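You operate a simulated robot arm through the tools that you are given. There is no shell and no other tool. Be economical: measure what you need, move in short steps, check, and stop when the job is done.

You run a simulated robot arm. Do the job below in one go: nothing can be reset, and whatever is moved stays where it is left.

Task
Put two scoops of coffee in the white filter.
Fine: use the scoop and lay it back; close the tin and the basket; leave the brown filter alone.
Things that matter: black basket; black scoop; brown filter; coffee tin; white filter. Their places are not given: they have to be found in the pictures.

Only the result counts: the job must be done as asked and must still hold three seconds after the hand-in. Knocking over, shifting, dropping, spilling or breaking anything else fails it.

Robot
A 7-joint arm with a two-finger parallel gripper, fixed in place. Base frame: the origin is at the foot of the arm, x ahead of it, y to its left, z up; the work surface is at about z = 74. Lengths are in cm, angles in degrees, forces in N, time in s.
With the tool pointing down near the work surface it reaches from about 30 to 68 cm from the base axis. Its first joint turns from -66.0 to 66.0 degrees. Payload 1.57 kg.
Tool frame: the origin (TCP) lies between the finger pads and is the grasp point; the fingertips stand 3 cm ahead of it; z points along the fingers, y is the line along which they close. The gripper opens to 11 cm. The fingers are 2.4 cm wide and 1.2 cm thick; the gripper's body (4.8 by 11.2 cm) begins 7.8 cm behind the TCP.
Orientation is told as [roll, pitch, yaw] about the base's x, y, z axes, in that order, counted from this pose: with the fingers straight down and closing along the base's y, the tool's x points along the base's -x, its y along +y and its z along -z.

Tools
- The arm moves only by the tool jog_arm. Its argument "series" is a list of rows, each a list of 3 entries, a list of its own where there are three numbers: the shift along the base's x, y, z in cm, then the turn, a rotation vector about the base's x, y, z in degrees, then the closure in counts, from 0 (fully open) to 255 (shut). In form: [[[x, y, z], [wx, wy, wz], grip], ...]. A call has 1 to 20 rows; each row is the pose to reach, as a shift and turn from the pose commanded when the call began. Rows are played at 5 a second. More than 5 cm and 8.6 degrees between two rows, or a gripper value outside its range, and nothing of the call is played. Where a pose cannot be reached the arm comes as near as it can. A force on the tool above 40 N (or 10 N above the force at the start of the call, whichever is more), or a blocked arm, ends the call early, and 0.2 s more pass. The fingers move at their own pace (about 10.8 cm/s each) and stop on an object; they squeeze with about 21 N. The grip force told is the motor's: it shows also when the fingers shut on nothing. Time passes only in rows, and 0.2 s behind the last, so rows that repeat a pose let the fingers close. It gives the time, the measured TCP pose, the force on the tool (base axes), the opening and the grip force at its end, in the units of the frame above (readings bear some noise), with the torque about the TCP (base axes, N m) and any sound that the robot's microphone picked up.
- Cameras (640 x 400 px; columns grow to the right, rows downward): "scene" is fixed at [16.72, -39.07, 140.6]; the picture's right is [0.76, -0.65, 0.00], its down [-0.34, -0.41, -0.85] and it looks along [0.55, 0.65, -0.53] (base axes); focal length 277 px, centre (320, 200). "wrist" rides on the gripper at [7, 1.6, -14.1] in the tool frame; the picture's right is [-0.23, 0.97, 0.00], its down [-0.86, -0.20, -0.48] and it looks along [-0.47, -0.11, 0.88] (tool axes); focal length 222 px, centre (320, 200).
- capture(camera): a new picture of that camera. No time passes.
- point_at(camera, pixels): for up to 12 pixels [column, row] of the newest picture of that camera ("zoom" is the newest enlarged one), the place [x, y, z] in the base frame of the surface seen there, good to about 0.2 cm. No time passes.
- inspect(camera, box): a new picture of the part [left, top, right, bottom] of that camera's present view, enlarged. No time passes.
- close_job(): hands the job in; it is judged then, once.

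Work in short steps. Measure before you move; look again where a grasp or a placing could have gone wrong, and mend it. You have 80 turns and 54 pictures in all, those below and enlarged ones among them. Open the gripper and draw the arm clear of the work before you hand the job in, unless the task says otherwise; then end with one line.

The tools are called after "Emit:" by a JSON object that holds its "api" and its "payload". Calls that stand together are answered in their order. jog_arm: Moves the arm, as the interface text tells. Its arguments: {"type":"object","properties":{"series":{"type":"array","items":{"type":"array"}}},"required":["series"]} The other tools are called the same way: capture (camera) takes a picture; point_at (camera, pixels) gives the place of the surface under pixels of a picture; inspect (camera, box) takes an enlarged picture of a part of a camera's view; close_job () hands the job in.

At the start:

```text
clock: 0.0
tcp_pos: [37.27, 8.73, 126.77]
ee_rot: [0.0, 0.0, 0.0]
wrist_force: [-0.2, -0.3, -0.4]
torque: [-0.02, 0.0, 0.02]
opening: 11.02
grasp_force: 0.0
```

scene: 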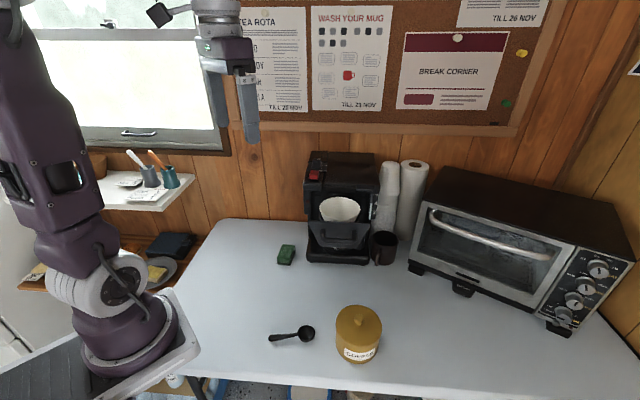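
wrist: 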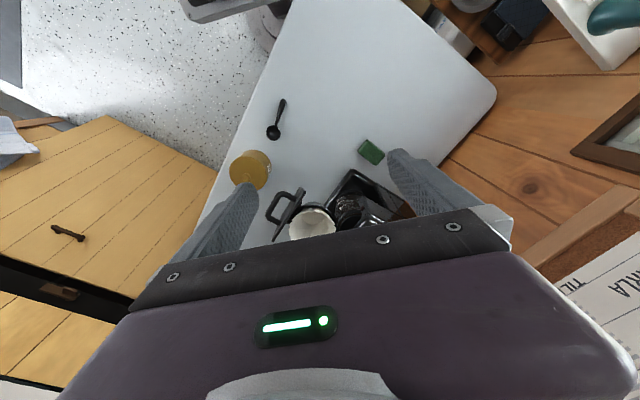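

The scene shows the coffee maker at (342,205), tin at (358,333) and scoop at (293,335). I enlarge these parts.

Emit:
{"api": "inspect", "payload": {"camera": "scene", "box": [270, 140, 440, 280]}}

Emit:
{"api": "inspect", "payload": {"camera": "scene", "box": [250, 290, 400, 380]}}

Emit:
{"api": "inspect", "payload": {"camera": "wrist", "box": [200, 80, 420, 250]}}

```text
2.86 times, centred on (355, 210) of scene
```

zoom: 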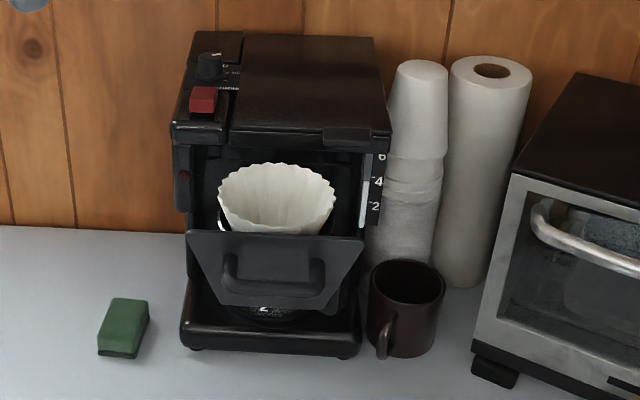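

```text
4.27 times, centred on (325, 335) of scene
```

zoom: 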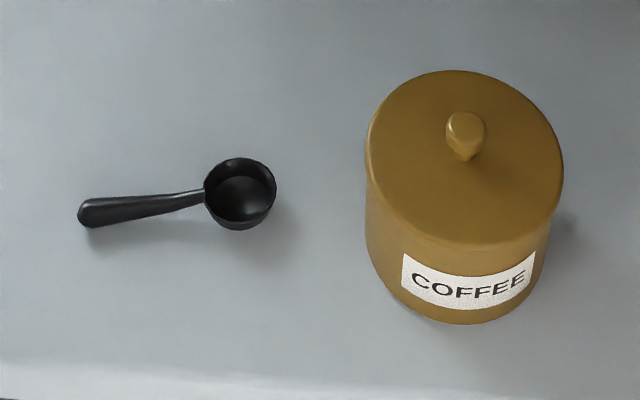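

```text
2.35 times, centred on (310, 165) of wrist
```

zoom: 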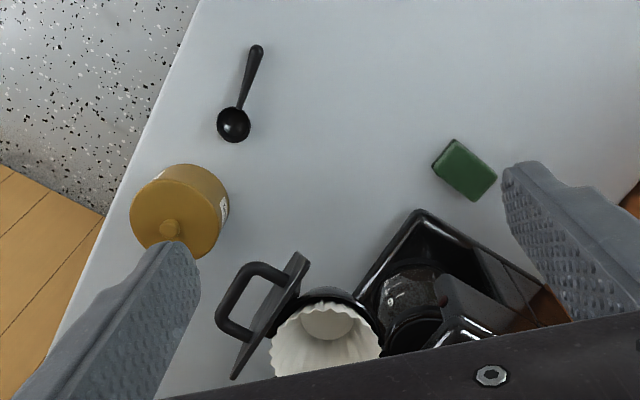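

I measure points: scoop, tin, lid knob, filter rim, basket front and handle, machine.

Emit:
{"api": "point_at", "payload": {"camera": "wrist", "pixels": [[282, 101], [276, 125], [271, 133], [274, 138], [258, 158], [232, 160], [250, 165], [304, 192], [272, 212], [290, 210], [284, 233], [310, 222]]}}

Emit:
{"api": "inspect", "payload": {"camera": "scene", "box": [300, 145, 400, 270]}}

```text
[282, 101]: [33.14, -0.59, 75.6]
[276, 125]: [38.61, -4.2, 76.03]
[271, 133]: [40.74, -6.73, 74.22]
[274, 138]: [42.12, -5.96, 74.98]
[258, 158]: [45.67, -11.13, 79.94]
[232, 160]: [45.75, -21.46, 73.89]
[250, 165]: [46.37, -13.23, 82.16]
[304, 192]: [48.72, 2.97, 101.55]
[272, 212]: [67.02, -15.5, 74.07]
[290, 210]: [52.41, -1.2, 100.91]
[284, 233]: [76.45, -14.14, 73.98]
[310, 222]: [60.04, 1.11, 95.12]
```

```text
3.20 times, centred on (350, 208) of scene
```

zoom: 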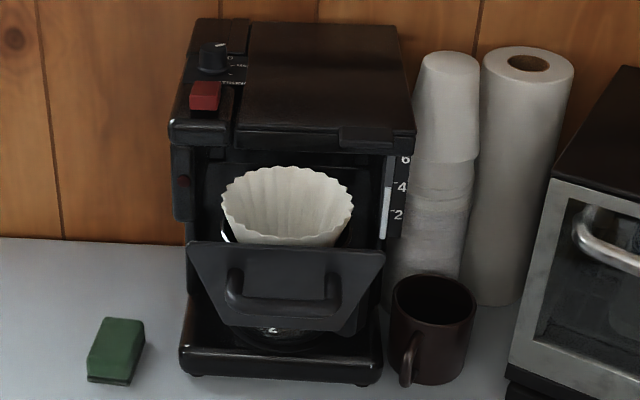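

Now points on the coffee maker in this enlarged view.

Emit:
{"api": "point_at", "payload": {"camera": "zoom", "pixels": [[225, 190], [350, 195], [285, 170], [285, 240], [285, 225], [190, 246], [384, 252], [232, 300], [330, 305], [280, 308], [172, 125], [412, 140]]}}

Emit:
{"api": "point_at", "payload": {"camera": "scene", "pixels": [[358, 322], [358, 319], [336, 322], [381, 328], [358, 346], [358, 362], [307, 334], [307, 328], [272, 339], [290, 337], [309, 340], [302, 333]]}}

```text
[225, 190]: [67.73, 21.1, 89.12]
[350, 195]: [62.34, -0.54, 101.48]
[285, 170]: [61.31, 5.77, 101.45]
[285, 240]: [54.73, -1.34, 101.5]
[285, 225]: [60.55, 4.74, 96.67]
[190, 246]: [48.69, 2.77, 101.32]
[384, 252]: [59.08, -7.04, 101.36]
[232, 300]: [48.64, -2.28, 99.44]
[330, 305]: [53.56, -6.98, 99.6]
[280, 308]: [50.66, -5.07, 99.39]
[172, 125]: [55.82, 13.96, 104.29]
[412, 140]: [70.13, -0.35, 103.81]
```

```text
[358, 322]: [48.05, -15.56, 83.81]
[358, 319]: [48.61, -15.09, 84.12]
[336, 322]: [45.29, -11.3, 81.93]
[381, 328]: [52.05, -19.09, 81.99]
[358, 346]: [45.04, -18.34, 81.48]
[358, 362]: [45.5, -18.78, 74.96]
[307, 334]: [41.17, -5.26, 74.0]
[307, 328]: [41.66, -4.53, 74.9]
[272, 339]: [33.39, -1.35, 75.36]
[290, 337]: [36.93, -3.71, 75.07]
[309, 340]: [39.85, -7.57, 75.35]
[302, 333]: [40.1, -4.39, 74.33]
```

Basket is pulled out towards (-x,-y), filter centre near (58,2.5) with rim z≈101.5; tin centre about (48.6,-15.2), lid z≈82, knob top ≈84; scoop bowl (40.5,-5.9), handle end (33,-0.7). I move above the tin to remove its lid first.

Emit:
{"api": "jog_arm", "payload": {"series": [[[1.4, -3, -3], [0, 0, 0], 0], [[2.8, -6, -6], [0, 0, 0], 0], [[4.2, -9, -9], [0, 0, 0], 0], [[5.6, -12, -12.5], [0, 0, 0], 0], [[7, -15, -16], [0, 0, 0], 0], [[8.4, -18, -20], [0, 0, 0], 0], [[9.8, -21, -24], [0, 0, 0], 0], [[11.2, -23.8, -27.8], [0, 0, 0], 0], [[11.2, -23.8, -31.8], [0, 0, 0], 0], [[11.2, -23.8, -31.8], [0, 0, 0], 0]]}}

Emit:
{"api": "capture", "payload": {"camera": "wrist"}}

Emit:
{"api": "capture", "payload": {"camera": "scene"}}

```text
refused: row 6 steps farther than a row can; nothing moved
```

```text
47 pictures are left
```

wrist: 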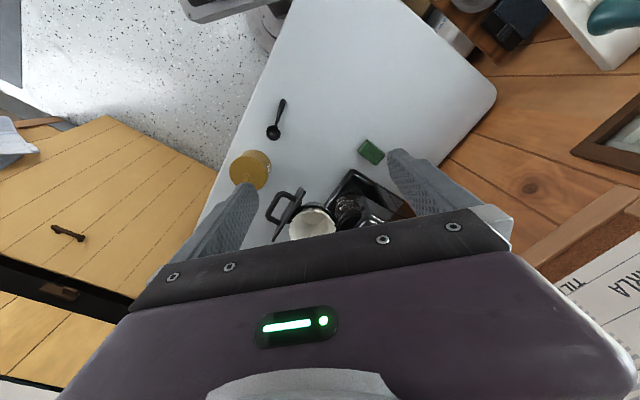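

```text
46 pictures are left
```

scene: 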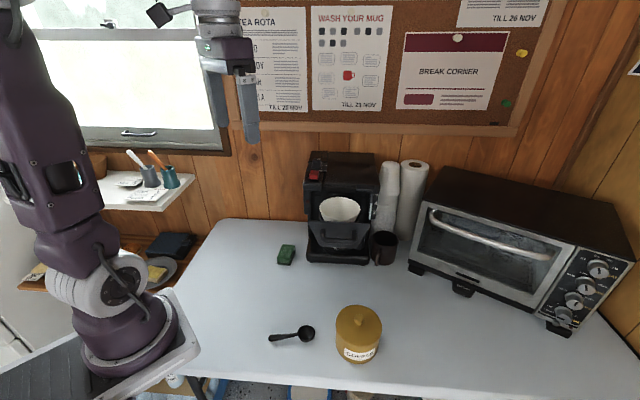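

Row 6 exceeded 5 cm; I replay with shorter steps.

Emit:
{"api": "jog_arm", "payload": {"series": [[[1.2, -2.6, -3.4], [0, 0, 0], 0], [[2.4, -5.2, -6.8], [0, 0, 0], 0], [[3.6, -7.8, -10.2], [0, 0, 0], 0], [[4.8, -10.4, -13.6], [0, 0, 0], 0], [[6, -13, -17], [0, 0, 0], 0], [[7.2, -15.6, -20.4], [0, 0, 0], 0], [[8.6, -18.2, -23.8], [0, 0, 0], 0], [[9.8, -20.8, -27.2], [0, 0, 0], 0], [[11.2, -23.8, -30.6], [0, 0, 0], 0], [[11.2, -23.8, -31], [0, 0, 0], 0]]}}

```text
clock: 2.2
tcp_pos: [48.62, -15.12, 95.72]
ee_rot: [0.0, 0.0, 0.1]
wrist_force: [-0.7, 0.1, -0.1]
torque: [-0.01, -0.01, 0.01]
opening: 10.99
grasp_force: 0.0
```

I check the knob relative to the fingers from the wrist.

Emit:
{"api": "capture", "payload": {"camera": "wrist"}}

Emit:
{"api": "inspect", "payload": {"camera": "scene", "box": [300, 270, 420, 370]}}

```text
45 pictures are left
```

wrist: 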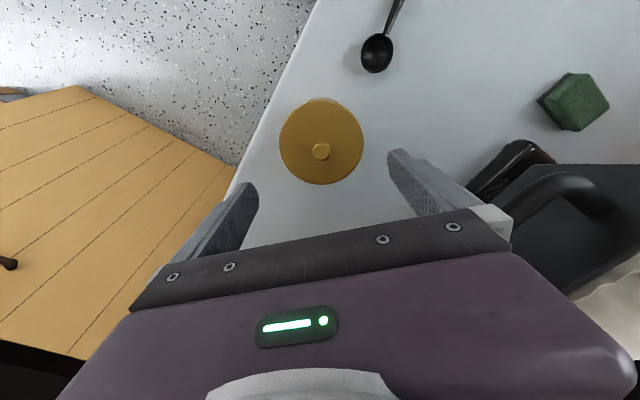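

```text
4.00 times, centred on (360, 320) of scene
```

zoom: 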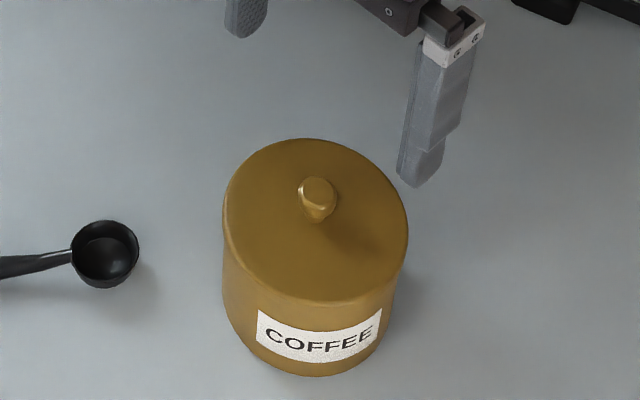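

Measure the knob and lid edges plus sponge/table in wrist view.

Emit:
{"api": "point_at", "payload": {"camera": "wrist", "pixels": [[321, 151], [313, 151], [328, 151], [321, 145], [321, 158], [281, 145], [362, 140], [318, 183], [376, 52], [390, 20], [550, 108], [480, 60]]}}

Emit:
{"api": "point_at", "payload": {"camera": "zoom", "pixels": [[318, 187], [316, 213], [303, 187], [334, 187], [225, 210], [407, 222], [70, 255], [105, 222], [138, 250], [105, 288], [105, 260]]}}

```text
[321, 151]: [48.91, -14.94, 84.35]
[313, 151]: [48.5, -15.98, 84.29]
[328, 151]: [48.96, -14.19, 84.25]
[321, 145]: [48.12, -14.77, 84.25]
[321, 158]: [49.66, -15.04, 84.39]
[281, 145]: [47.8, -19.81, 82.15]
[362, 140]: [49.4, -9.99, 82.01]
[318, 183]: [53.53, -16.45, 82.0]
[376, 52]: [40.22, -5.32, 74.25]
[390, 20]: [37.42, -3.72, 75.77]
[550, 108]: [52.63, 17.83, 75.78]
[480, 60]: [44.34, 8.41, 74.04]
```

```text
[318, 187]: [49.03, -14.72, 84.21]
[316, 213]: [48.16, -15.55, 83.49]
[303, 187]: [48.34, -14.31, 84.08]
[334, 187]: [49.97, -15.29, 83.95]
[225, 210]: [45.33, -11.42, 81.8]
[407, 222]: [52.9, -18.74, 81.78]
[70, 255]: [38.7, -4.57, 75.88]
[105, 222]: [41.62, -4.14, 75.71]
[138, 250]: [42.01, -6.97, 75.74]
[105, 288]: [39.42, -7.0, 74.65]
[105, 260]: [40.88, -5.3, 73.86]
```

Knob at (48.9,-15.0), top 84.4. Descend so the tips are at 82.4 and close.

Emit:
{"api": "jog_arm", "payload": {"series": [[[0.2, 0.1, -4], [0, 0, 0], 0], [[0.3, 0.1, -8], [0, 0, 0], 60], [[0.3, 0.1, -10.2], [0, 0, 0], 120], [[0.3, 0.1, -10.2], [0, 0, 0], 120], [[0.3, 0.1, -10.2], [0, 0, 0], 255], [[0.3, 0.1, -10.2], [0, 0, 0], 255], [[0.3, 0.1, -10.2], [0, 0, 0], 255], [[0.3, 0.1, -10.2], [0, 0, 0], 255]]}}

```text
clock: 4.0
tcp_pos: [48.86, -14.98, 85.39]
ee_rot: [0.0, 0.0, 0.0]
wrist_force: [0.1, 0.4, -0.5]
torque: [0.03, 0.01, 0.0]
opening: 2.01
grasp_force: 21.3
heard: snap
```

Gripped (2.0 cm). A "snap" was heard; I lift slightly and look.

Emit:
{"api": "jog_arm", "payload": {"series": [[[0, 0, 1], [0, 0, 0], 255], [[0, 0, 2], [0, 0, 0], 255], [[0, 0, 4], [0, 0, 0], 255], [[0, 0, 6], [0, 0, 0], 255]]}}

Emit:
{"api": "capture", "payload": {"camera": "scene"}}

```text
clock: 5.0
tcp_pos: [48.74, -14.96, 91.51]
ee_rot: [-0.1, 0.1, -0.1]
wrist_force: [0.2, 0.1, -0.6]
torque: [0.03, 0.01, -0.01]
opening: 2.0
grasp_force: 21.2
```

```text
43 pictures are left
```

scene: 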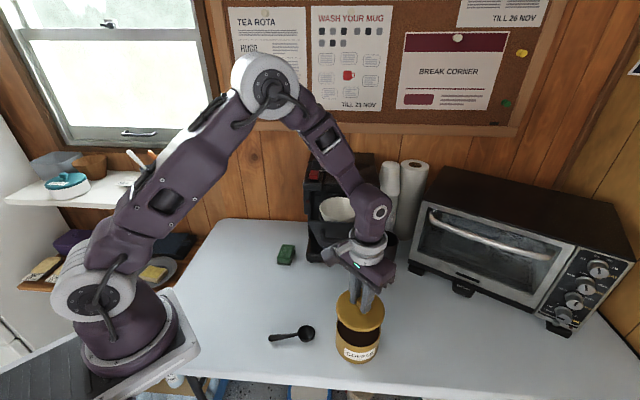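

The lid is off and the tin stands. I carry the lid around (x=38 first) to free table near (39,11).

Emit:
{"api": "jog_arm", "payload": {"series": [[[-4, 1, 0], [0, 0, 0], 255], [[-8, 3, 0], [0, 0, 0], 255], [[-10.5, 7, -1], [0, 0, 0], 255], [[-10.5, 11.5, -2], [0, 0, 0], 255], [[-10, 16, -3], [0, 0, 0], 255], [[-9.8, 20.5, -4], [0, 0, 0], 255], [[-9.8, 25, -5], [0, 0, 0], 255], [[-9.8, 26, -8], [0, 0, 0], 255], [[-9.8, 26, -9], [0, 0, 0], 255], [[-9.8, 26, -9], [0, 0, 0], 255]]}}

Emit:
{"api": "inspect", "payload": {"camera": "scene", "box": [200, 220, 400, 380]}}

```text
clock: 7.2
tcp_pos: [38.79, 10.95, 82.64]
ee_rot: [-0.1, 0.0, 0.0]
wrist_force: [0.1, 0.1, 0.8]
torque: [0.03, 0.02, 0.0]
opening: 1.99
grasp_force: 20.8
```

```text
2.50 times, centred on (300, 300) of scene
```

zoom: 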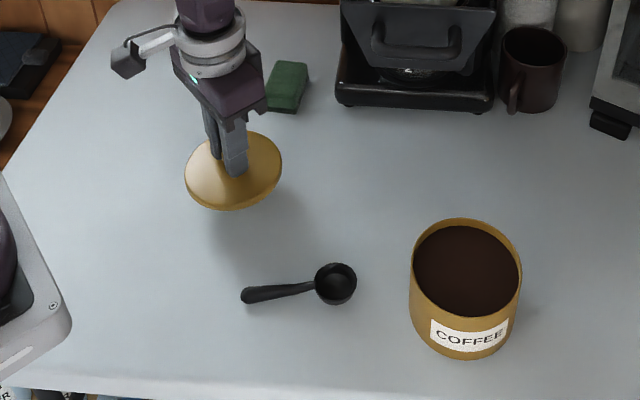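

The lid is a thin disc; lower gently until contact.

Emit:
{"api": "jog_arm", "payload": {"series": [[[0, 0, -2], [0, 0, 0], 255], [[0, 0, -3.2], [0, 0, 0], 255], [[0, 0, -3.6], [0, 0, 0], 255], [[0, 0, -3.9], [0, 0, 0], 255], [[0, 0, -3.9], [0, 0, 0], 255]]}}

Emit:
{"api": "point_at", "payload": {"camera": "zoom", "pixels": [[465, 270], [430, 245], [500, 300], [412, 265], [520, 270], [465, 220], [468, 316], [465, 235]]}}

```text
clock: 8.4
tcp_pos: [39.01, 10.88, 78.71]
ee_rot: [0.0, -0.1, 0.0]
wrist_force: [-1.4, -0.5, 26.4]
torque: [-0.03, -0.14, -0.04]
opening: 2.0
grasp_force: 20.8
```

```text
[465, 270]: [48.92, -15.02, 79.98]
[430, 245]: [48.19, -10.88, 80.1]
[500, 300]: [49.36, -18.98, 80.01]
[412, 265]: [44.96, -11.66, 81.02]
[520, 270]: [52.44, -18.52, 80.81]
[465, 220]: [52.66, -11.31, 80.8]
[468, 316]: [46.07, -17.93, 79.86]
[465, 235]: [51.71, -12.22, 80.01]
```

Lid rests on the table (26 N). I ease up, release and rise; coffee level is z≈80, rim ≈81.

Emit:
{"api": "jog_arm", "payload": {"series": [[[0, 0, 0.25], [0, 0, 0], 255], [[0, 0, 0.25], [0, 0, 0], 150], [[0, 0, 0.25], [0, 0, 0], 120], [[0, 0, 0.25], [0, 0, 0], 120], [[0, 0, 4], [0, 0, 0], 120], [[0, 0, 8], [0, 0, 0], 120], [[0, 0, 12], [0, 0, 0], 120]]}}

```text
clock: 10.0
tcp_pos: [39.03, 10.93, 90.91]
ee_rot: [0.0, 0.0, 0.1]
wrist_force: [-0.8, -0.3, 0.5]
torque: [0.03, -0.03, 0.0]
opening: 5.82
grasp_force: 0.0
```

Next the scoop: handle runs at about -35° in the xy plane. I move above its rear part (34.7,-1.75) with yaw -35.

Emit:
{"api": "jog_arm", "payload": {"series": [[[-1, -2.5, 0], [0, 0, -7], 120], [[-2, -5, 0], [0, 0, -14], 120], [[-3, -7.5, -1], [0, 0, -21], 120], [[-4, -10, -3], [0, 0, -28], 120], [[-4.3, -12.7, -6], [0, 0, -35], 120], [[-4.3, -12.7, -8.9], [0, 0, -35], 120], [[-4.3, -12.7, -8.9], [0, 0, -35], 120]]}}

Emit:
{"api": "capture", "payload": {"camera": "wrist"}}

Emit:
{"api": "inspect", "payload": {"camera": "scene", "box": [230, 270, 350, 370]}}

```text
clock: 11.6
tcp_pos: [34.66, -1.7, 81.79]
ee_rot: [0.0, 0.0, -35.0]
wrist_force: [-0.2, 0.9, 0.4]
torque: [0.0, -0.03, -0.01]
opening: 5.81
grasp_force: 0.1
```

```text
41 pictures are left
```

wrist: 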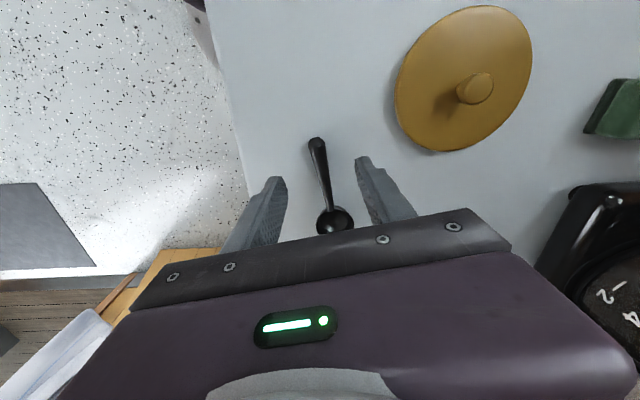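

```text
4.00 times, centred on (290, 320) of scene
```

zoom: 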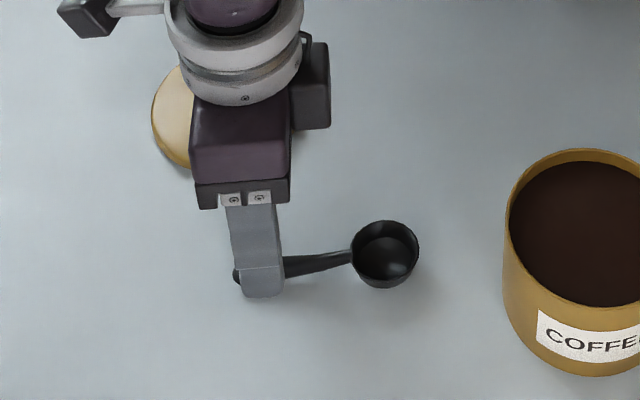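

The handle lies between the fingers; I measure it precisely.

Emit:
{"api": "point_at", "payload": {"camera": "wrist", "pixels": [[317, 142], [320, 158], [323, 172], [327, 190], [329, 203], [334, 208], [345, 207], [320, 215]]}}

Emit:
{"api": "point_at", "payload": {"camera": "zoom", "pixels": [[300, 266], [340, 258], [385, 223], [418, 247], [354, 255], [385, 287], [385, 255], [240, 272]]}}

```text
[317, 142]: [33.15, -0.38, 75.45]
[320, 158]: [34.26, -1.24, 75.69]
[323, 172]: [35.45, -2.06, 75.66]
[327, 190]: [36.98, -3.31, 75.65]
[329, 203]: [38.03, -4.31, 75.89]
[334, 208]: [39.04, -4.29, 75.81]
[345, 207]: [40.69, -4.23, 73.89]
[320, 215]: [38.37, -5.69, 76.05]
```

```text
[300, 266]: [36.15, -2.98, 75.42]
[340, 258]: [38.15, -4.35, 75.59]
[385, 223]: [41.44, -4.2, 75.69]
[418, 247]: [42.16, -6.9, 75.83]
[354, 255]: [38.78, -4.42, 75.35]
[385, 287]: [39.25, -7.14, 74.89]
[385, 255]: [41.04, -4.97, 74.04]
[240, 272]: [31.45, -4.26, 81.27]
```

Direction is about -37°. Adjust by -2°, lower with tips just above the table, and close.

Emit:
{"api": "jog_arm", "payload": {"series": [[[0.05, 0.1, -2.5], [0, 0, -2], 120], [[0.05, 0.1, -4.4], [0, 0, -2], 120], [[0.05, 0.1, -4.4], [0, 0, -2], 200], [[0.05, 0.1, -4.4], [0, 0, -2], 255], [[0.05, 0.1, -4.4], [0, 0, -2], 255], [[0.05, 0.1, -4.4], [0, 0, -2], 255]]}}

```text
clock: 13.0
tcp_pos: [34.77, -1.71, 77.35]
ee_rot: [-0.1, 0.0, -37.1]
wrist_force: [0.0, -0.2, 0.9]
torque: [0.02, -0.02, 0.0]
opening: 1.47
grasp_force: 20.3
```

Gripped at 1.47 cm. Lift and check how the scoop hangs.

Emit:
{"api": "jog_arm", "payload": {"series": [[[0, 0, 2], [0, 0, 0], 255], [[0, 0, 6], [0, 0, 0], 255], [[0, 0, 10.5], [0, 0, 0], 255], [[0, 0, 15], [0, 0, 0], 255], [[0, 0, 15], [0, 0, 0], 255]]}}

Emit:
{"api": "inspect", "payload": {"camera": "scene", "box": [230, 230, 350, 330]}}

```text
clock: 14.2
tcp_pos: [34.59, -1.57, 92.21]
ee_rot: [0.0, 0.0, -37.1]
wrist_force: [-0.3, 0.2, -0.4]
torque: [0.01, 0.01, -0.02]
opening: 1.44
grasp_force: 21.3
```

```text
4.00 times, centred on (290, 280) of scene
```

zoom: 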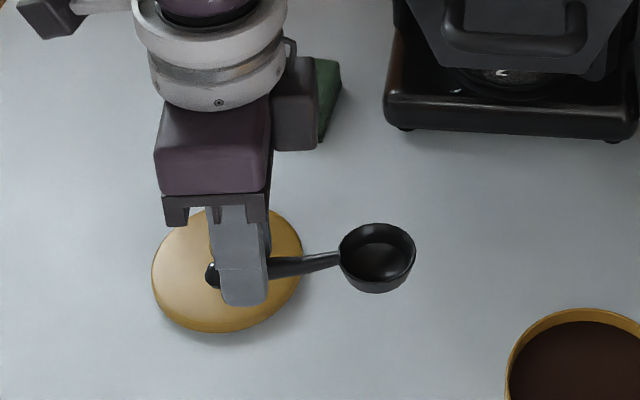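

The scoop is held level; bowl centre is about 7.0 cm ahead and 1.5 cm below the TCP. Before loading I test the pouring pose empty, high above the filter, with yaw -80.

Emit:
{"api": "jog_arm", "payload": {"series": [[[1, 0.5, 4.5], [0, 0, -6], 255], [[2.5, 1.5, 9], [0, 0, -12], 255], [[4.5, 3, 13], [0, 0, -18], 255], [[7, 4, 17], [0, 0, -24], 255], [[10, 5, 20], [0, 0, -30], 255], [[14, 6.5, 21], [0, 0, -36], 255], [[18, 9, 21], [0, 0, -43], 255], [[22.5, 11, 21], [0, 0, -43], 255], [[22.5, 11, 21], [0, 0, -43], 255]]}}

Emit:
{"api": "capture", "payload": {"camera": "scene"}}

Emit:
{"api": "capture", "payload": {"camera": "wrist"}}

```text
clock: 16.2
tcp_pos: [57.16, 9.48, 113.2]
ee_rot: [-0.1, 0.1, -80.1]
wrist_force: [-0.5, 0.0, -0.3]
torque: [0.01, 0.0, -0.02]
opening: 1.5
grasp_force: 20.8
```

```text
38 pictures are left
```

scene: 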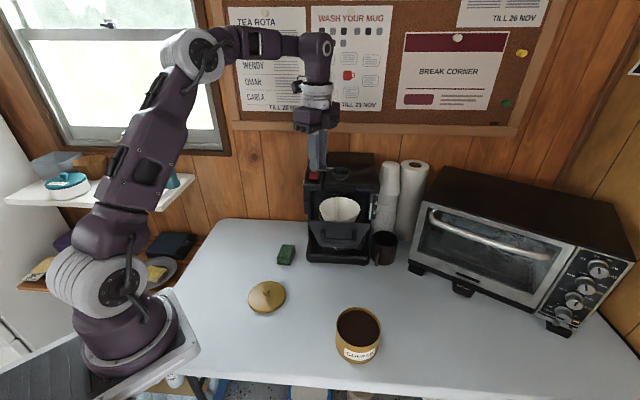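

```text
37 pictures are left
```

wrist: 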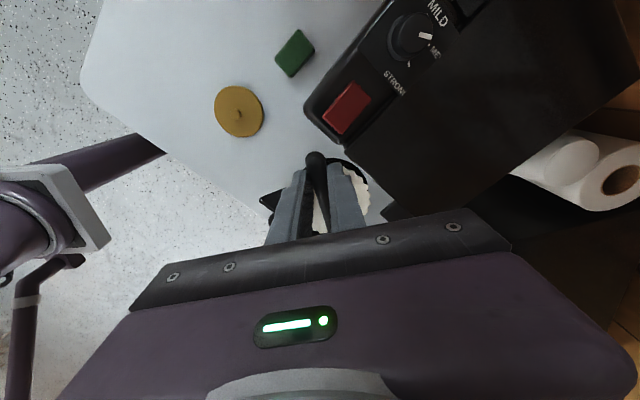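

Test the tilt: rotate about the bowl up to 102° (bowl down, hand leaning over -y side), empty.

Emit:
{"api": "jog_arm", "payload": {"series": [[[0.05, -0.3, 1.03], [8.37, 1.48, 0], 255], [[0.13, -0.74, 1.99], [16.7, 2.96, 0], 255], [[0.23, -1.31, 2.88], [25.1, 4.44, 0], 255], [[0.36, -2.0, 3.68], [33.5, 5.92, 0], 255], [[0.5, -2.83, 4.36], [41.9, 7.4, 0], 255], [[0.66, -3.72, 4.91], [50.2, 8.87, 0], 255], [[0.83, -4.69, 5.33], [58.6, 10.35, 0], 255], [[1.01, -5.7, 5.59], [67, 11.8, 0], 255], [[1.19, -6.76, 5.7], [75.4, 13.3, 0], 255], [[1.38, -7.8, 5.64], [83.7, 14.8, 0], 255], [[1.56, -8.84, 5.43], [92.1, 16.3, 0], 255], [[1.73, -9.82, 5.07], [100.5, 17.7, 0], 255], [[1.73, -9.82, 5.07], [100.5, 17.7, 0], 255]]}}

Emit:
{"api": "capture", "payload": {"camera": "scene"}}

```text
clock: 19.0
tcp_pos: [58.92, -0.31, 118.51]
ee_rot: [179.8, 77.9, 99.9]
wrist_force: [-0.3, 0.8, 0.0]
torque: [0.0, -0.04, 0.0]
opening: 1.32
grasp_force: 21.3
```

```text
36 pictures are left
```

scene: 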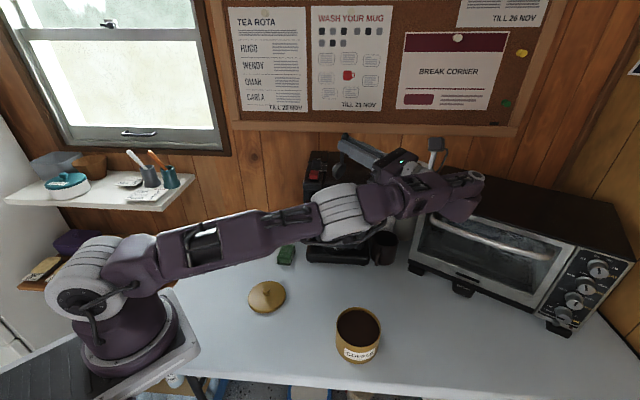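

The pose is reached (tilt 102°). I check how close the elbow is to the basket.

Emit:
{"api": "point_at", "payload": {"camera": "scene", "pixels": [[335, 210], [340, 235], [320, 225], [365, 205], [300, 240], [345, 190], [360, 155], [440, 185], [420, 205]]}}

Emit:
{"api": "inspect", "payload": {"camera": "scene", "box": [280, 130, 400, 270]}}

```text
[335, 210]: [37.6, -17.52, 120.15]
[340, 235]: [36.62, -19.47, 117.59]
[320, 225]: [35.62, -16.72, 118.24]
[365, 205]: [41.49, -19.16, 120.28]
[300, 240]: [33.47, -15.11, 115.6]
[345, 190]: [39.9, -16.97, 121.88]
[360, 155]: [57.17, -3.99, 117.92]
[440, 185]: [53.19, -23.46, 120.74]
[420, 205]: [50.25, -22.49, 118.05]
```

```text
2.86 times, centred on (340, 200) of scene
```

zoom: 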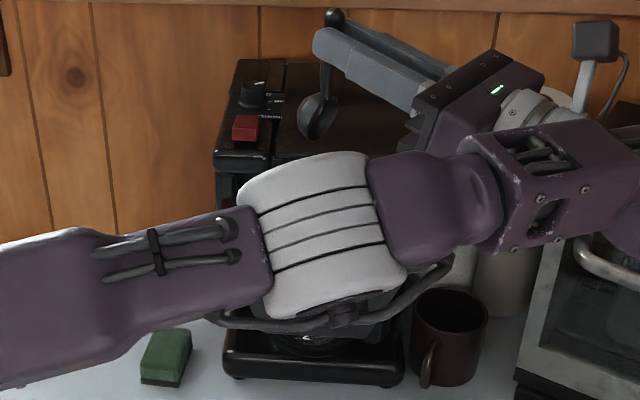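

Elbow is well clear. I measure the bowl's present place to confirm the geometry.

Emit:
{"api": "point_at", "payload": {"camera": "zoom", "pixels": [[318, 115], [308, 120], [330, 97], [326, 70], [335, 18]]}}

```text
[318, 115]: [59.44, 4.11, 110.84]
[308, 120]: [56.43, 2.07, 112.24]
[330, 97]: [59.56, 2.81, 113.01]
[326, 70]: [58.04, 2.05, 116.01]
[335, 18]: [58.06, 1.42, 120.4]
```

Geometry confirmed (bowl at ≈(58.4,2.6,111.8)). Reverse the tilt.

Emit:
{"api": "jog_arm", "payload": {"series": [[[-0.17, 0.98, 0.36], [-8.37, -1.48, 0], 255], [[-0.35, 2.02, 0.57], [-16.7, -2.96, 0], 255], [[-0.54, 3.06, 0.63], [-25.1, -4.44, 0], 255], [[-0.72, 4.12, 0.52], [-33.5, -5.92, 0], 255], [[-0.9, 5.13, 0.26], [-41.9, -7.4, 0], 255], [[-1.07, 6.1, -0.16], [-50.2, -8.87, 0], 255], [[-1.23, 6.99, -0.71], [-58.6, -10.35, 0], 255], [[-1.37, 7.82, -1.39], [-67, -11.8, 0], 255], [[-1.5, 8.51, -2.19], [-75.4, -13.3, 0], 255], [[-1.6, 9.08, -3.08], [-83.7, -14.8, 0], 255], [[-1.68, 9.52, -4.04], [-92.1, -16.3, 0], 255], [[-1.73, 9.82, -5.07], [-100.5, -17.7, 0], 255], [[-1.73, 9.82, -5.07], [-100.5, -17.7, 0], 255]]}}

```text
clock: 21.8
tcp_pos: [57.16, 9.51, 113.25]
ee_rot: [0.1, -0.1, -80.0]
wrist_force: [-0.4, -0.1, 0.1]
torque: [0.01, 0.0, 0.0]
opening: 1.31
grasp_force: 21.3
```

Now move to the approach in front of the tin with yaw -20.

Emit:
{"api": "jog_arm", "payload": {"series": [[[-2, -1, 0], [0, 0, 7.5], 255], [[-4, -3, 0], [0, 0, 15], 255], [[-6.5, -6, 0], [0, 0, 22.5], 255], [[-9, -9, 0], [0, 0, 30], 255], [[-11.5, -12, -1], [0, 0, 37.5], 255], [[-14, -15, -3], [0, 0, 45], 255], [[-16, -18, -6], [0, 0, 52.5], 255], [[-17, -20, -10], [0, 0, 60], 255], [[-17, -21.5, -14], [0, 0, 60], 255], [[-17, -22.1, -18], [0, 0, 60], 255], [[-17, -22.1, -18], [0, 0, 60], 255]]}}

Emit:
{"api": "inspect", "payload": {"camera": "scene", "box": [260, 220, 420, 380]}}

```text
clock: 24.2
tcp_pos: [40.29, -12.66, 95.39]
ee_rot: [-0.1, 0.1, -19.9]
wrist_force: [0.4, -0.3, -0.2]
torque: [-0.01, 0.0, 0.0]
opening: 1.3
grasp_force: 20.9
```

```text
2.50 times, centred on (340, 300) of scene
```

zoom: 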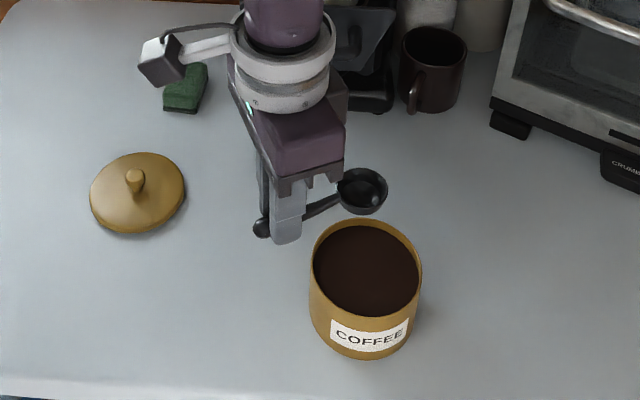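

Verify the bowl's rim position in this view.

Emit:
{"api": "point_at", "payload": {"camera": "zoom", "pixels": [[362, 170], [387, 188], [362, 188], [338, 190], [362, 213], [325, 205], [262, 228]]}}

```text
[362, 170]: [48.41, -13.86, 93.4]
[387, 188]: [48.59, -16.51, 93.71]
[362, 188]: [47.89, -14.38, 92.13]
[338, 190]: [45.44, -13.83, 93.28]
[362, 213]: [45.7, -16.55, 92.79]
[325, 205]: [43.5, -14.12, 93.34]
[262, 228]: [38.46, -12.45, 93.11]
```

Bowl centre ≈(47.1,-15.2,93.5), as expected. Now tilt 45° with the bowl over the tin at z≈86.

Emit:
{"api": "jog_arm", "payload": {"series": [[[0.72, -0.14, -0.4], [2.56, 7.05, 0], 255], [[1.44, -0.27, -0.8], [5.13, 14.1, 0], 255], [[2.16, -0.41, -1.3], [7.7, 21.15, 0], 255], [[2.88, -0.55, -1.9], [10.26, 28.2, 0], 255], [[3.6, -0.68, -2.6], [12.8, 35.25, 0], 255], [[4.32, -0.82, -3.31], [15.39, 42.3, 0], 255], [[4.32, -0.82, -3.31], [15.39, 42.3, 0], 255]]}}

Emit:
{"api": "capture", "payload": {"camera": "scene"}}

Emit:
{"api": "inspect", "payload": {"camera": "scene", "box": [290, 250, 410, 370]}}

```text
clock: 25.8
tcp_pos: [44.57, -13.58, 92.1]
ee_rot: [0.0, 45.1, -19.8]
wrist_force: [-0.1, 0.4, -0.7]
torque: [0.0, -0.01, 0.01]
opening: 1.33
grasp_force: 21.0
```

```text
33 pictures are left
```

scene: 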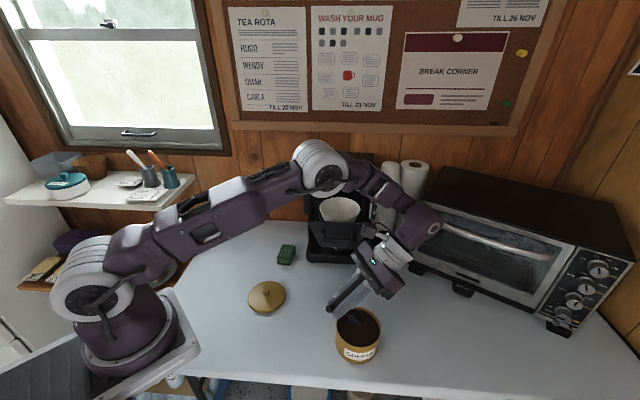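

```text
3.33 times, centred on (350, 310) of scene
```

zoom: 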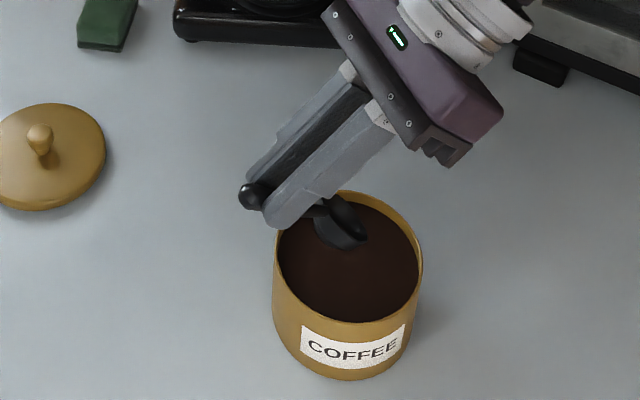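

Pose is right: bowl over the coffee, hand clear. Now plunge, push forward, and curl up to level.

Emit:
{"api": "jog_arm", "payload": {"series": [[[0, 0, -3], [0, 0, 0], 255], [[0, 0, -5.5], [0, 0, 0], 255], [[0, 0, -7], [0, 0, 0], 255], [[0.75, -0.27, -7.5], [0, 0, 0], 255], [[1.6, -0.58, -7.7], [0, 0, 0], 255], [[1.6, -0.58, -7.7], [0, 0, 0], 255], [[0.93, -0.34, -7.33], [-2.39, -6.58, 0], 255], [[0.33, -0.12, -6.94], [-4.79, -13.16, 0], 255], [[-0.21, 0.08, -6.42], [-7.18, -19.74, 0], 255], [[-0.7, 0.26, -5.88], [-9.92, -27.26, 0], 255], [[-1.09, 0.4, -5.61], [-12.65, -34.78, 0], 255], [[-1.35, 0.49, -4.58], [-15.39, -42.3, 0], 255], [[-1.35, 0.49, -3], [-15.39, -42.3, 0], 255], [[-1.35, 0.49, -3], [-15.39, -42.3, 0], 255]]}}

Emit:
{"api": "inspect", "payload": {"camera": "scene", "box": [290, 250, 410, 370]}}

```text
clock: 28.8
tcp_pos: [43.26, -12.93, 88.94]
ee_rot: [-0.1, 0.0, -19.8]
wrist_force: [1.0, -0.1, 0.4]
torque: [-0.04, 0.02, 0.04]
opening: 1.31
grasp_force: 20.7
```

```text
3.33 times, centred on (350, 310) of scene
```

zoom: 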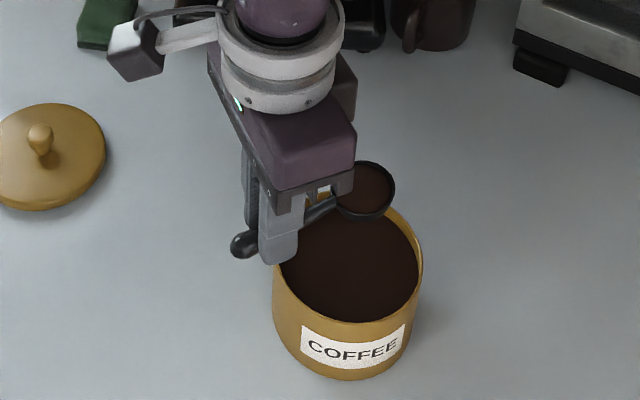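

The bowl is full (level coffee) and nothing spilled. Lift smoothly, slightly backward to clear the basket.

Emit:
{"api": "jog_arm", "payload": {"series": [[[-0.3, 0.3, 1.2], [0, 0, 0], 255], [[-0.9, 0.8, 3.4], [0, 0, 0], 255], [[-1.5, 1.4, 6.2], [0, 0, 0], 255], [[-2.1, 2, 9.2], [0, 0, 0], 255], [[-2.6, 2.5, 12.2], [0, 0, 0], 255], [[-3, 3, 15.2], [0, 0, 0], 255], [[-3, 3, 18.2], [0, 0, 0], 255], [[-3, 3, 20.8], [0, 0, 0], 255], [[-3, 3, 22.3], [0, 0, 0], 255], [[-3, 3, 22.6], [0, 0, 0], 255]]}}

Emit:
{"api": "jog_arm", "payload": {"series": [[[0.6, 0.8, 0], [0, 0, -3], 255], [[1.8, 2.2, 0], [0, 0, -8], 255], [[3.3, 4, 0], [0, 0, -13], 255], [[4.9, 5.8, 0], [0, 0, -18], 255], [[6.5, 7.8, 0], [0, 0, -23], 255], [[8.1, 9.7, 0], [0, 0, -29], 255], [[9.7, 11.6, 0], [0, 0, -35], 255], [[11.3, 13.5, 0], [0, 0, -41], 255], [[12.9, 15.4, 0], [0, 0, -47], 255], [[14.4, 17.2, 0], [0, 0, -53], 255], [[15.6, 18.7, 0], [0, 0, -57], 255], [[16.5, 19.7, 0], [0, 0, -59], 255], [[16.8, 20.1, 0], [0, 0, -60], 255], [[16.8, 20.1, 0], [0, 0, -60], 255]]}}

Emit:
{"api": "inspect", "payload": {"camera": "scene", "box": [280, 130, 400, 250]}}

```text
clock: 31.0
tcp_pos: [40.16, -9.98, 111.53]
ee_rot: [0.0, 0.1, -20.0]
wrist_force: [0.8, -0.3, 0.8]
torque: [-0.01, 0.01, 0.0]
opening: 1.32
grasp_force: 20.9
```

```text
clock: 34.0
tcp_pos: [57.03, 10.11, 111.58]
ee_rot: [0.0, 0.0, -80.0]
wrist_force: [0.4, 0.5, -1.5]
torque: [-0.03, -0.02, 0.01]
opening: 1.32
grasp_force: 21.0
```

```text
3.33 times, centred on (340, 190) of scene
```

zoom: 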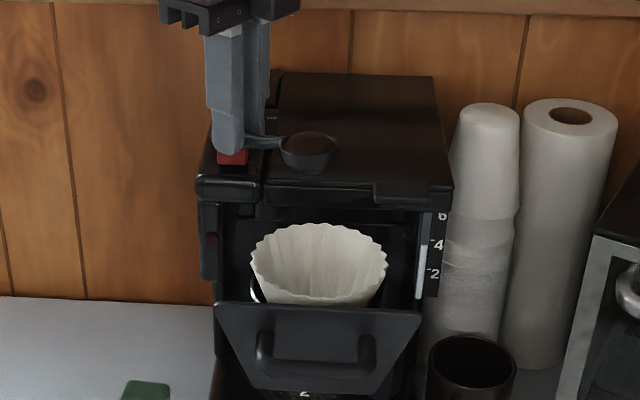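

Full scoop over the filter. Now pour: tilt to 102° about the bowl while lowering it to z≈104, then hold.

Emit:
{"api": "jog_arm", "payload": {"series": [[[0.05, -0.3, -0.47], [8.37, 1.48, 0], 255], [[0.13, -0.74, -1.0], [16.7, 2.96, 0], 255], [[0.23, -1.31, -1.12], [25.1, 4.44, 0], 255], [[0.36, -2.0, -1.12], [33.5, 5.92, 0], 255], [[0.5, -2.83, -1.04], [41.9, 7.4, 0], 255], [[0.66, -3.72, -0.9], [50.2, 8.87, 0], 255], [[0.83, -4.69, -0.67], [58.6, 10.35, 0], 255], [[1.01, -5.7, -0.41], [67, 11.8, 0], 255], [[1.19, -6.76, -0.3], [75.4, 13.3, 0], 255], [[1.38, -7.8, -0.36], [83.7, 14.8, 0], 255], [[1.56, -8.84, -0.57], [92.1, 16.3, 0], 255], [[1.73, -9.82, -0.93], [100.5, 17.7, 0], 255], [[1.73, -9.82, -0.93], [100.5, 17.7, 0], 255], [[1.73, -9.82, -0.93], [100.5, 17.7, 0], 255], [[1.73, -9.82, -0.93], [100.5, 17.7, 0], 255]]}}

Emit:
{"api": "inspect", "payload": {"camera": "scene", "box": [280, 130, 400, 250]}}

```text
clock: 37.2
tcp_pos: [58.74, 0.21, 110.67]
ee_rot: [179.9, 77.9, 99.9]
wrist_force: [1.1, -1.0, 0.3]
torque: [0.0, -0.02, -0.02]
opening: 1.31
grasp_force: 21.4
```

```text
3.33 times, centred on (340, 190) of scene
```

zoom: 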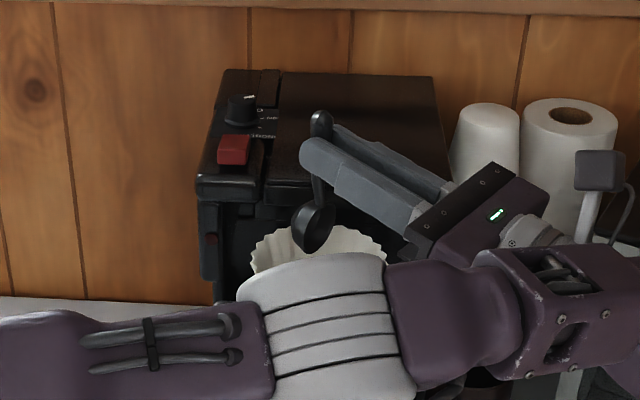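

Bowl hangs over the filter emptied. I reverse the tilt and look in the filter.

Emit:
{"api": "jog_arm", "payload": {"series": [[[-0.17, 0.98, 0.8], [-8.37, -1.48, 0], 255], [[-0.35, 2.02, 1.3], [-16.7, -2.96, 0], 255], [[-0.54, 3.06, 1.63], [-25.1, -4.44, 0], 255], [[-0.72, 4.12, 1.8], [-33.5, -5.92, 0], 255], [[-0.9, 5.13, 1.8], [-41.9, -7.4, 0], 255], [[-1.07, 6.1, 1.8], [-50.2, -8.87, 0], 255], [[-1.23, 6.99, 1.8], [-58.6, -10.35, 0], 255], [[-1.37, 7.82, 1.8], [-67, -11.8, 0], 255], [[-1.5, 8.51, 1.6], [-75.4, -13.3, 0], 255], [[-1.6, 9.08, 1.4], [-83.7, -14.8, 0], 255], [[-1.68, 9.52, 1.1], [-92.1, -16.3, 0], 255], [[-1.73, 9.82, 0.93], [-100.5, -17.7, 0], 255], [[-1.73, 9.82, 0.93], [-100.5, -17.7, 0], 255]]}}

Emit:
{"api": "inspect", "payload": {"camera": "scene", "box": [280, 130, 400, 250]}}

```text
clock: 40.0
tcp_pos: [57.07, 10.06, 111.56]
ee_rot: [0.1, -0.1, -80.0]
wrist_force: [0.0, -0.1, 0.7]
torque: [-0.01, -0.02, 0.0]
opening: 1.32
grasp_force: 21.4
```

```text
3.33 times, centred on (340, 190) of scene
```

zoom: 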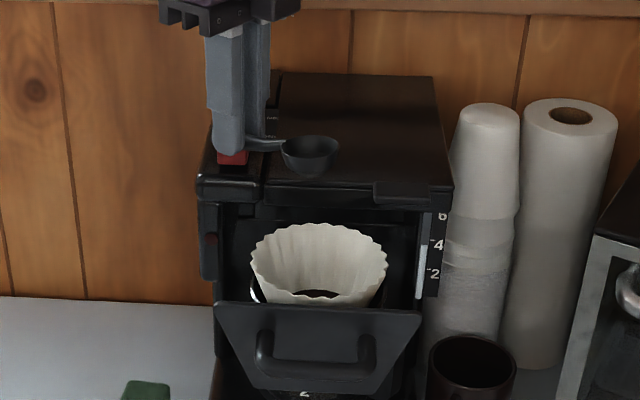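

Coffee is in the filter (dark at (320,292)), scoop empty. Back to the tin for the second scoop.

Emit:
{"api": "jog_arm", "payload": {"series": [[[-2, -1, 0], [0, 0, 7.5], 255], [[-4, -3, 0], [0, 0, 15], 255], [[-6.5, -6, 0], [0, 0, 22.5], 255], [[-9, -9, 0], [0, 0, 30], 255], [[-11.5, -12, 0], [0, 0, 37.5], 255], [[-14, -15, -1], [0, 0, 45], 255], [[-16, -18, -4], [0, 0, 52.5], 255], [[-16.8, -20, -8], [0, 0, 60], 255], [[-16.8, -22, -12], [0, 0, 60], 255], [[-16.8, -22.75, -16.2], [0, 0, 60], 255], [[-16.8, -22.75, -16.2], [0, 0, 60], 255]]}}

Emit:
{"api": "jog_arm", "payload": {"series": [[[0.72, -0.14, -0.4], [2.56, 7.05, 0], 255], [[1.44, -0.27, -0.8], [5.13, 14.1, 0], 255], [[2.16, -0.41, -1.3], [7.7, 21.15, 0], 255], [[2.88, -0.55, -1.9], [10.26, 28.2, 0], 255], [[3.6, -0.68, -2.6], [12.8, 35.25, 0], 255], [[4.32, -0.82, -3.31], [15.39, 42.3, 0], 255], [[4.32, -0.82, -3.31], [15.39, 42.3, 0], 255]]}}

Emit:
{"api": "inspect", "payload": {"camera": "scene", "box": [290, 250, 410, 370]}}

```text
clock: 42.4
tcp_pos: [40.2, -12.72, 95.41]
ee_rot: [0.0, 0.0, -20.0]
wrist_force: [0.3, 1.0, -1.1]
torque: [0.0, -0.03, 0.03]
opening: 1.29
grasp_force: 20.9
```

```text
clock: 44.0
tcp_pos: [44.56, -13.43, 92.13]
ee_rot: [0.1, 45.0, -20.0]
wrist_force: [0.0, 0.5, 0.3]
torque: [-0.02, -0.01, 0.03]
opening: 1.29
grasp_force: 21.0
```

```text
3.33 times, centred on (350, 310) of scene
```

zoom: 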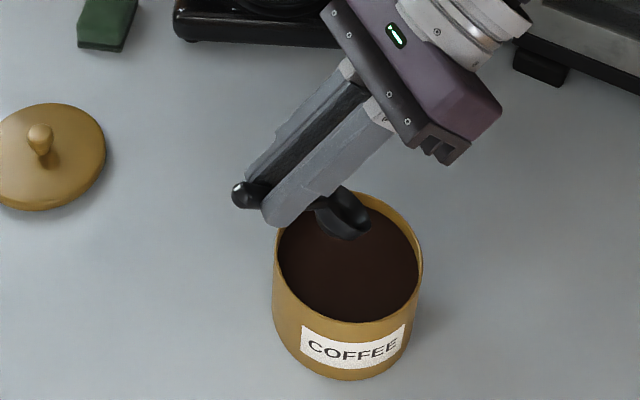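

Same pose as before; repeat the scooping motion.

Emit:
{"api": "jog_arm", "payload": {"series": [[[0, 0, -3], [0, 0, 0], 255], [[0, 0, -5.5], [0, 0, 0], 255], [[0, 0, -7], [0, 0, 0], 255], [[0.75, -0.27, -7.5], [0, 0, 0], 255], [[1.6, -0.58, -7.8], [0, 0, 0], 255], [[1.6, -0.58, -7.8], [0, 0, 0], 255], [[0.93, -0.34, -7.33], [-2.39, -6.58, 0], 255], [[0.33, -0.12, -6.94], [-4.79, -13.16, 0], 255], [[-0.21, 0.08, -6.42], [-7.18, -19.74, 0], 255], [[-0.7, 0.26, -5.88], [-9.92, -27.26, 0], 255], [[-1.09, 0.4, -5.61], [-12.65, -34.78, 0], 255], [[-1.35, 0.49, -4.58], [-15.39, -42.3, 0], 255], [[-1.35, 0.49, -3], [-15.39, -42.3, 0], 255], [[-1.35, 0.49, -3], [-15.39, -42.3, 0], 255]]}}

Emit:
{"api": "inspect", "payload": {"camera": "scene", "box": [290, 250, 410, 370]}}

```text
clock: 47.0
tcp_pos: [43.27, -12.96, 89.04]
ee_rot: [0.0, 0.0, -20.1]
wrist_force: [0.1, -0.6, -0.8]
torque: [0.0, -0.02, 0.02]
opening: 1.32
grasp_force: 20.9
```

```text
3.33 times, centred on (350, 310) of scene
```

zoom: 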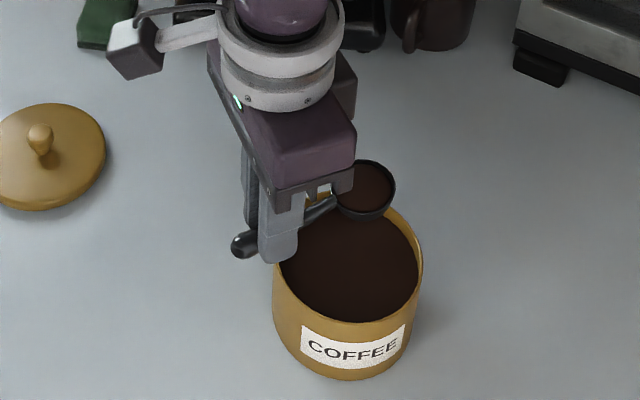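

Second scoop is full and clean. Same carry and pour.

Emit:
{"api": "jog_arm", "payload": {"series": [[[-0.3, 0.3, 1.2], [0, 0, 0], 255], [[-0.9, 0.8, 3.4], [0, 0, 0], 255], [[-1.5, 1.4, 6.2], [0, 0, 0], 255], [[-2.1, 2, 9.2], [0, 0, 0], 255], [[-2.6, 2.5, 12.2], [0, 0, 0], 255], [[-3, 3, 15.2], [0, 0, 0], 255], [[-3, 3, 18.2], [0, 0, 0], 255], [[-3, 3, 20.8], [0, 0, 0], 255], [[-3, 3, 22.3], [0, 0, 0], 255], [[-3, 3, 22.6], [0, 0, 0], 255]]}}

Emit:
{"api": "jog_arm", "payload": {"series": [[[0.6, 0.8, 0], [0, 0, -3], 255], [[1.8, 2.2, 0], [0, 0, -8], 255], [[3.3, 4, 0], [0, 0, -13], 255], [[4.9, 5.8, 0], [0, 0, -18], 255], [[6.5, 7.8, 0], [0, 0, -23], 255], [[8.1, 9.7, 0], [0, 0, -29], 255], [[9.7, 11.6, 0], [0, 0, -35], 255], [[11.3, 13.5, 0], [0, 0, -41], 255], [[12.9, 15.4, 0], [0, 0, -47], 255], [[14.4, 17.2, 0], [0, 0, -53], 255], [[15.6, 18.7, 0], [0, 0, -57], 255], [[16.5, 19.7, 0], [0, 0, -59], 255], [[16.8, 20.1, 0], [0, 0, -60], 255], [[16.8, 20.1, 0], [0, 0, -60], 255]]}}

Emit:
{"api": "inspect", "payload": {"camera": "scene", "box": [280, 130, 400, 250]}}

```text
clock: 49.2
tcp_pos: [40.12, -10.07, 111.73]
ee_rot: [0.0, 0.0, -19.9]
wrist_force: [-0.2, 0.0, 0.7]
torque: [-0.03, 0.04, -0.06]
opening: 1.33
grasp_force: 21.0
```

```text
clock: 52.2
tcp_pos: [56.96, 10.13, 111.7]
ee_rot: [0.0, 0.1, -80.0]
wrist_force: [-0.2, 0.0, -0.2]
torque: [0.01, -0.03, -0.01]
opening: 1.29
grasp_force: 21.1
```

```text
3.33 times, centred on (340, 190) of scene
```

zoom: 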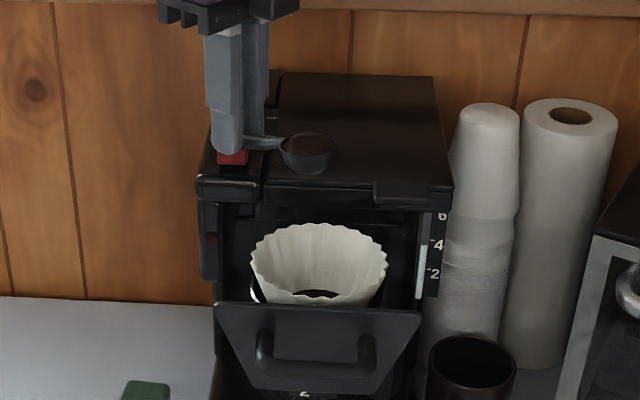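

Same situation as the first time; pour and return.

Emit:
{"api": "jog_arm", "payload": {"series": [[[0.05, -0.3, -0.47], [8.37, 1.48, 0], 255], [[0.13, -0.74, -1.0], [16.7, 2.96, 0], 255], [[0.23, -1.31, -1.12], [25.1, 4.44, 0], 255], [[0.36, -2.0, -1.12], [33.5, 5.92, 0], 255], [[0.5, -2.83, -1.04], [41.9, 7.4, 0], 255], [[0.66, -3.72, -0.9], [50.2, 8.87, 0], 255], [[0.83, -4.69, -0.67], [58.6, 10.35, 0], 255], [[1.01, -5.7, -0.41], [67, 11.8, 0], 255], [[1.19, -6.76, -0.3], [75.4, 13.3, 0], 255], [[1.38, -7.8, -0.36], [83.7, 14.8, 0], 255], [[1.56, -8.84, -0.57], [92.1, 16.3, 0], 255], [[1.73, -9.82, -0.93], [100.5, 17.7, 0], 255], [[1.73, -9.82, -0.93], [100.5, 17.7, 0], 255], [[1.73, -9.82, -0.93], [100.5, 17.7, 0], 255], [[1.73, -9.82, -0.93], [100.5, 17.7, 0], 255]]}}

Emit:
{"api": "jog_arm", "payload": {"series": [[[-0.17, 0.98, 0.8], [-8.37, -1.48, 0], 255], [[-0.35, 2.02, 1.3], [-16.7, -2.96, 0], 255], [[-0.54, 3.06, 1.63], [-25.1, -4.44, 0], 255], [[-0.72, 4.12, 1.8], [-33.5, -5.92, 0], 255], [[-0.9, 5.13, 1.8], [-41.9, -7.4, 0], 255], [[-1.07, 6.1, 1.8], [-50.2, -8.87, 0], 255], [[-1.23, 6.99, 1.8], [-58.6, -10.35, 0], 255], [[-1.37, 7.82, 1.8], [-67, -11.8, 0], 255], [[-1.5, 8.51, 1.6], [-75.4, -13.3, 0], 255], [[-1.6, 9.08, 1.4], [-83.7, -14.8, 0], 255], [[-1.68, 9.52, 1.1], [-92.1, -16.3, 0], 255], [[-1.73, 9.82, 0.93], [-100.5, -17.7, 0], 255], [[-1.73, 9.82, 0.93], [-100.5, -17.7, 0], 255]]}}

Emit:
{"api": "inspect", "payload": {"camera": "scene", "box": [280, 130, 400, 250]}}

```text
clock: 55.4
tcp_pos: [58.6, 0.12, 110.76]
ee_rot: [179.9, 77.9, 99.9]
wrist_force: [-0.1, 0.3, -0.3]
torque: [-0.04, 0.01, -0.03]
opening: 1.32
grasp_force: 21.0
```

```text
clock: 58.2
tcp_pos: [56.78, 10.14, 111.68]
ee_rot: [0.0, -0.1, -80.0]
wrist_force: [0.5, 0.0, 0.5]
torque: [0.03, 0.0, -0.01]
opening: 1.3
grasp_force: 20.8
```

```text
3.33 times, centred on (340, 190) of scene
```

zoom: 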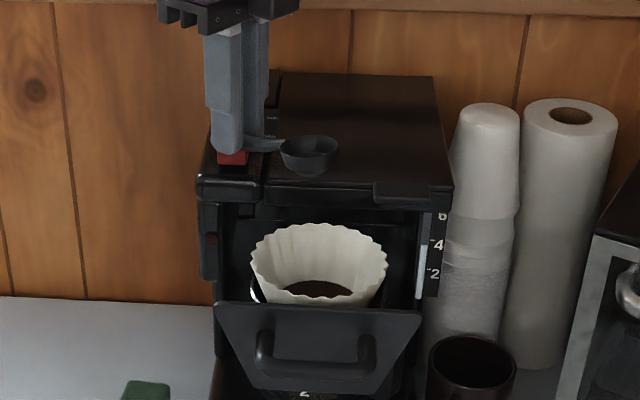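

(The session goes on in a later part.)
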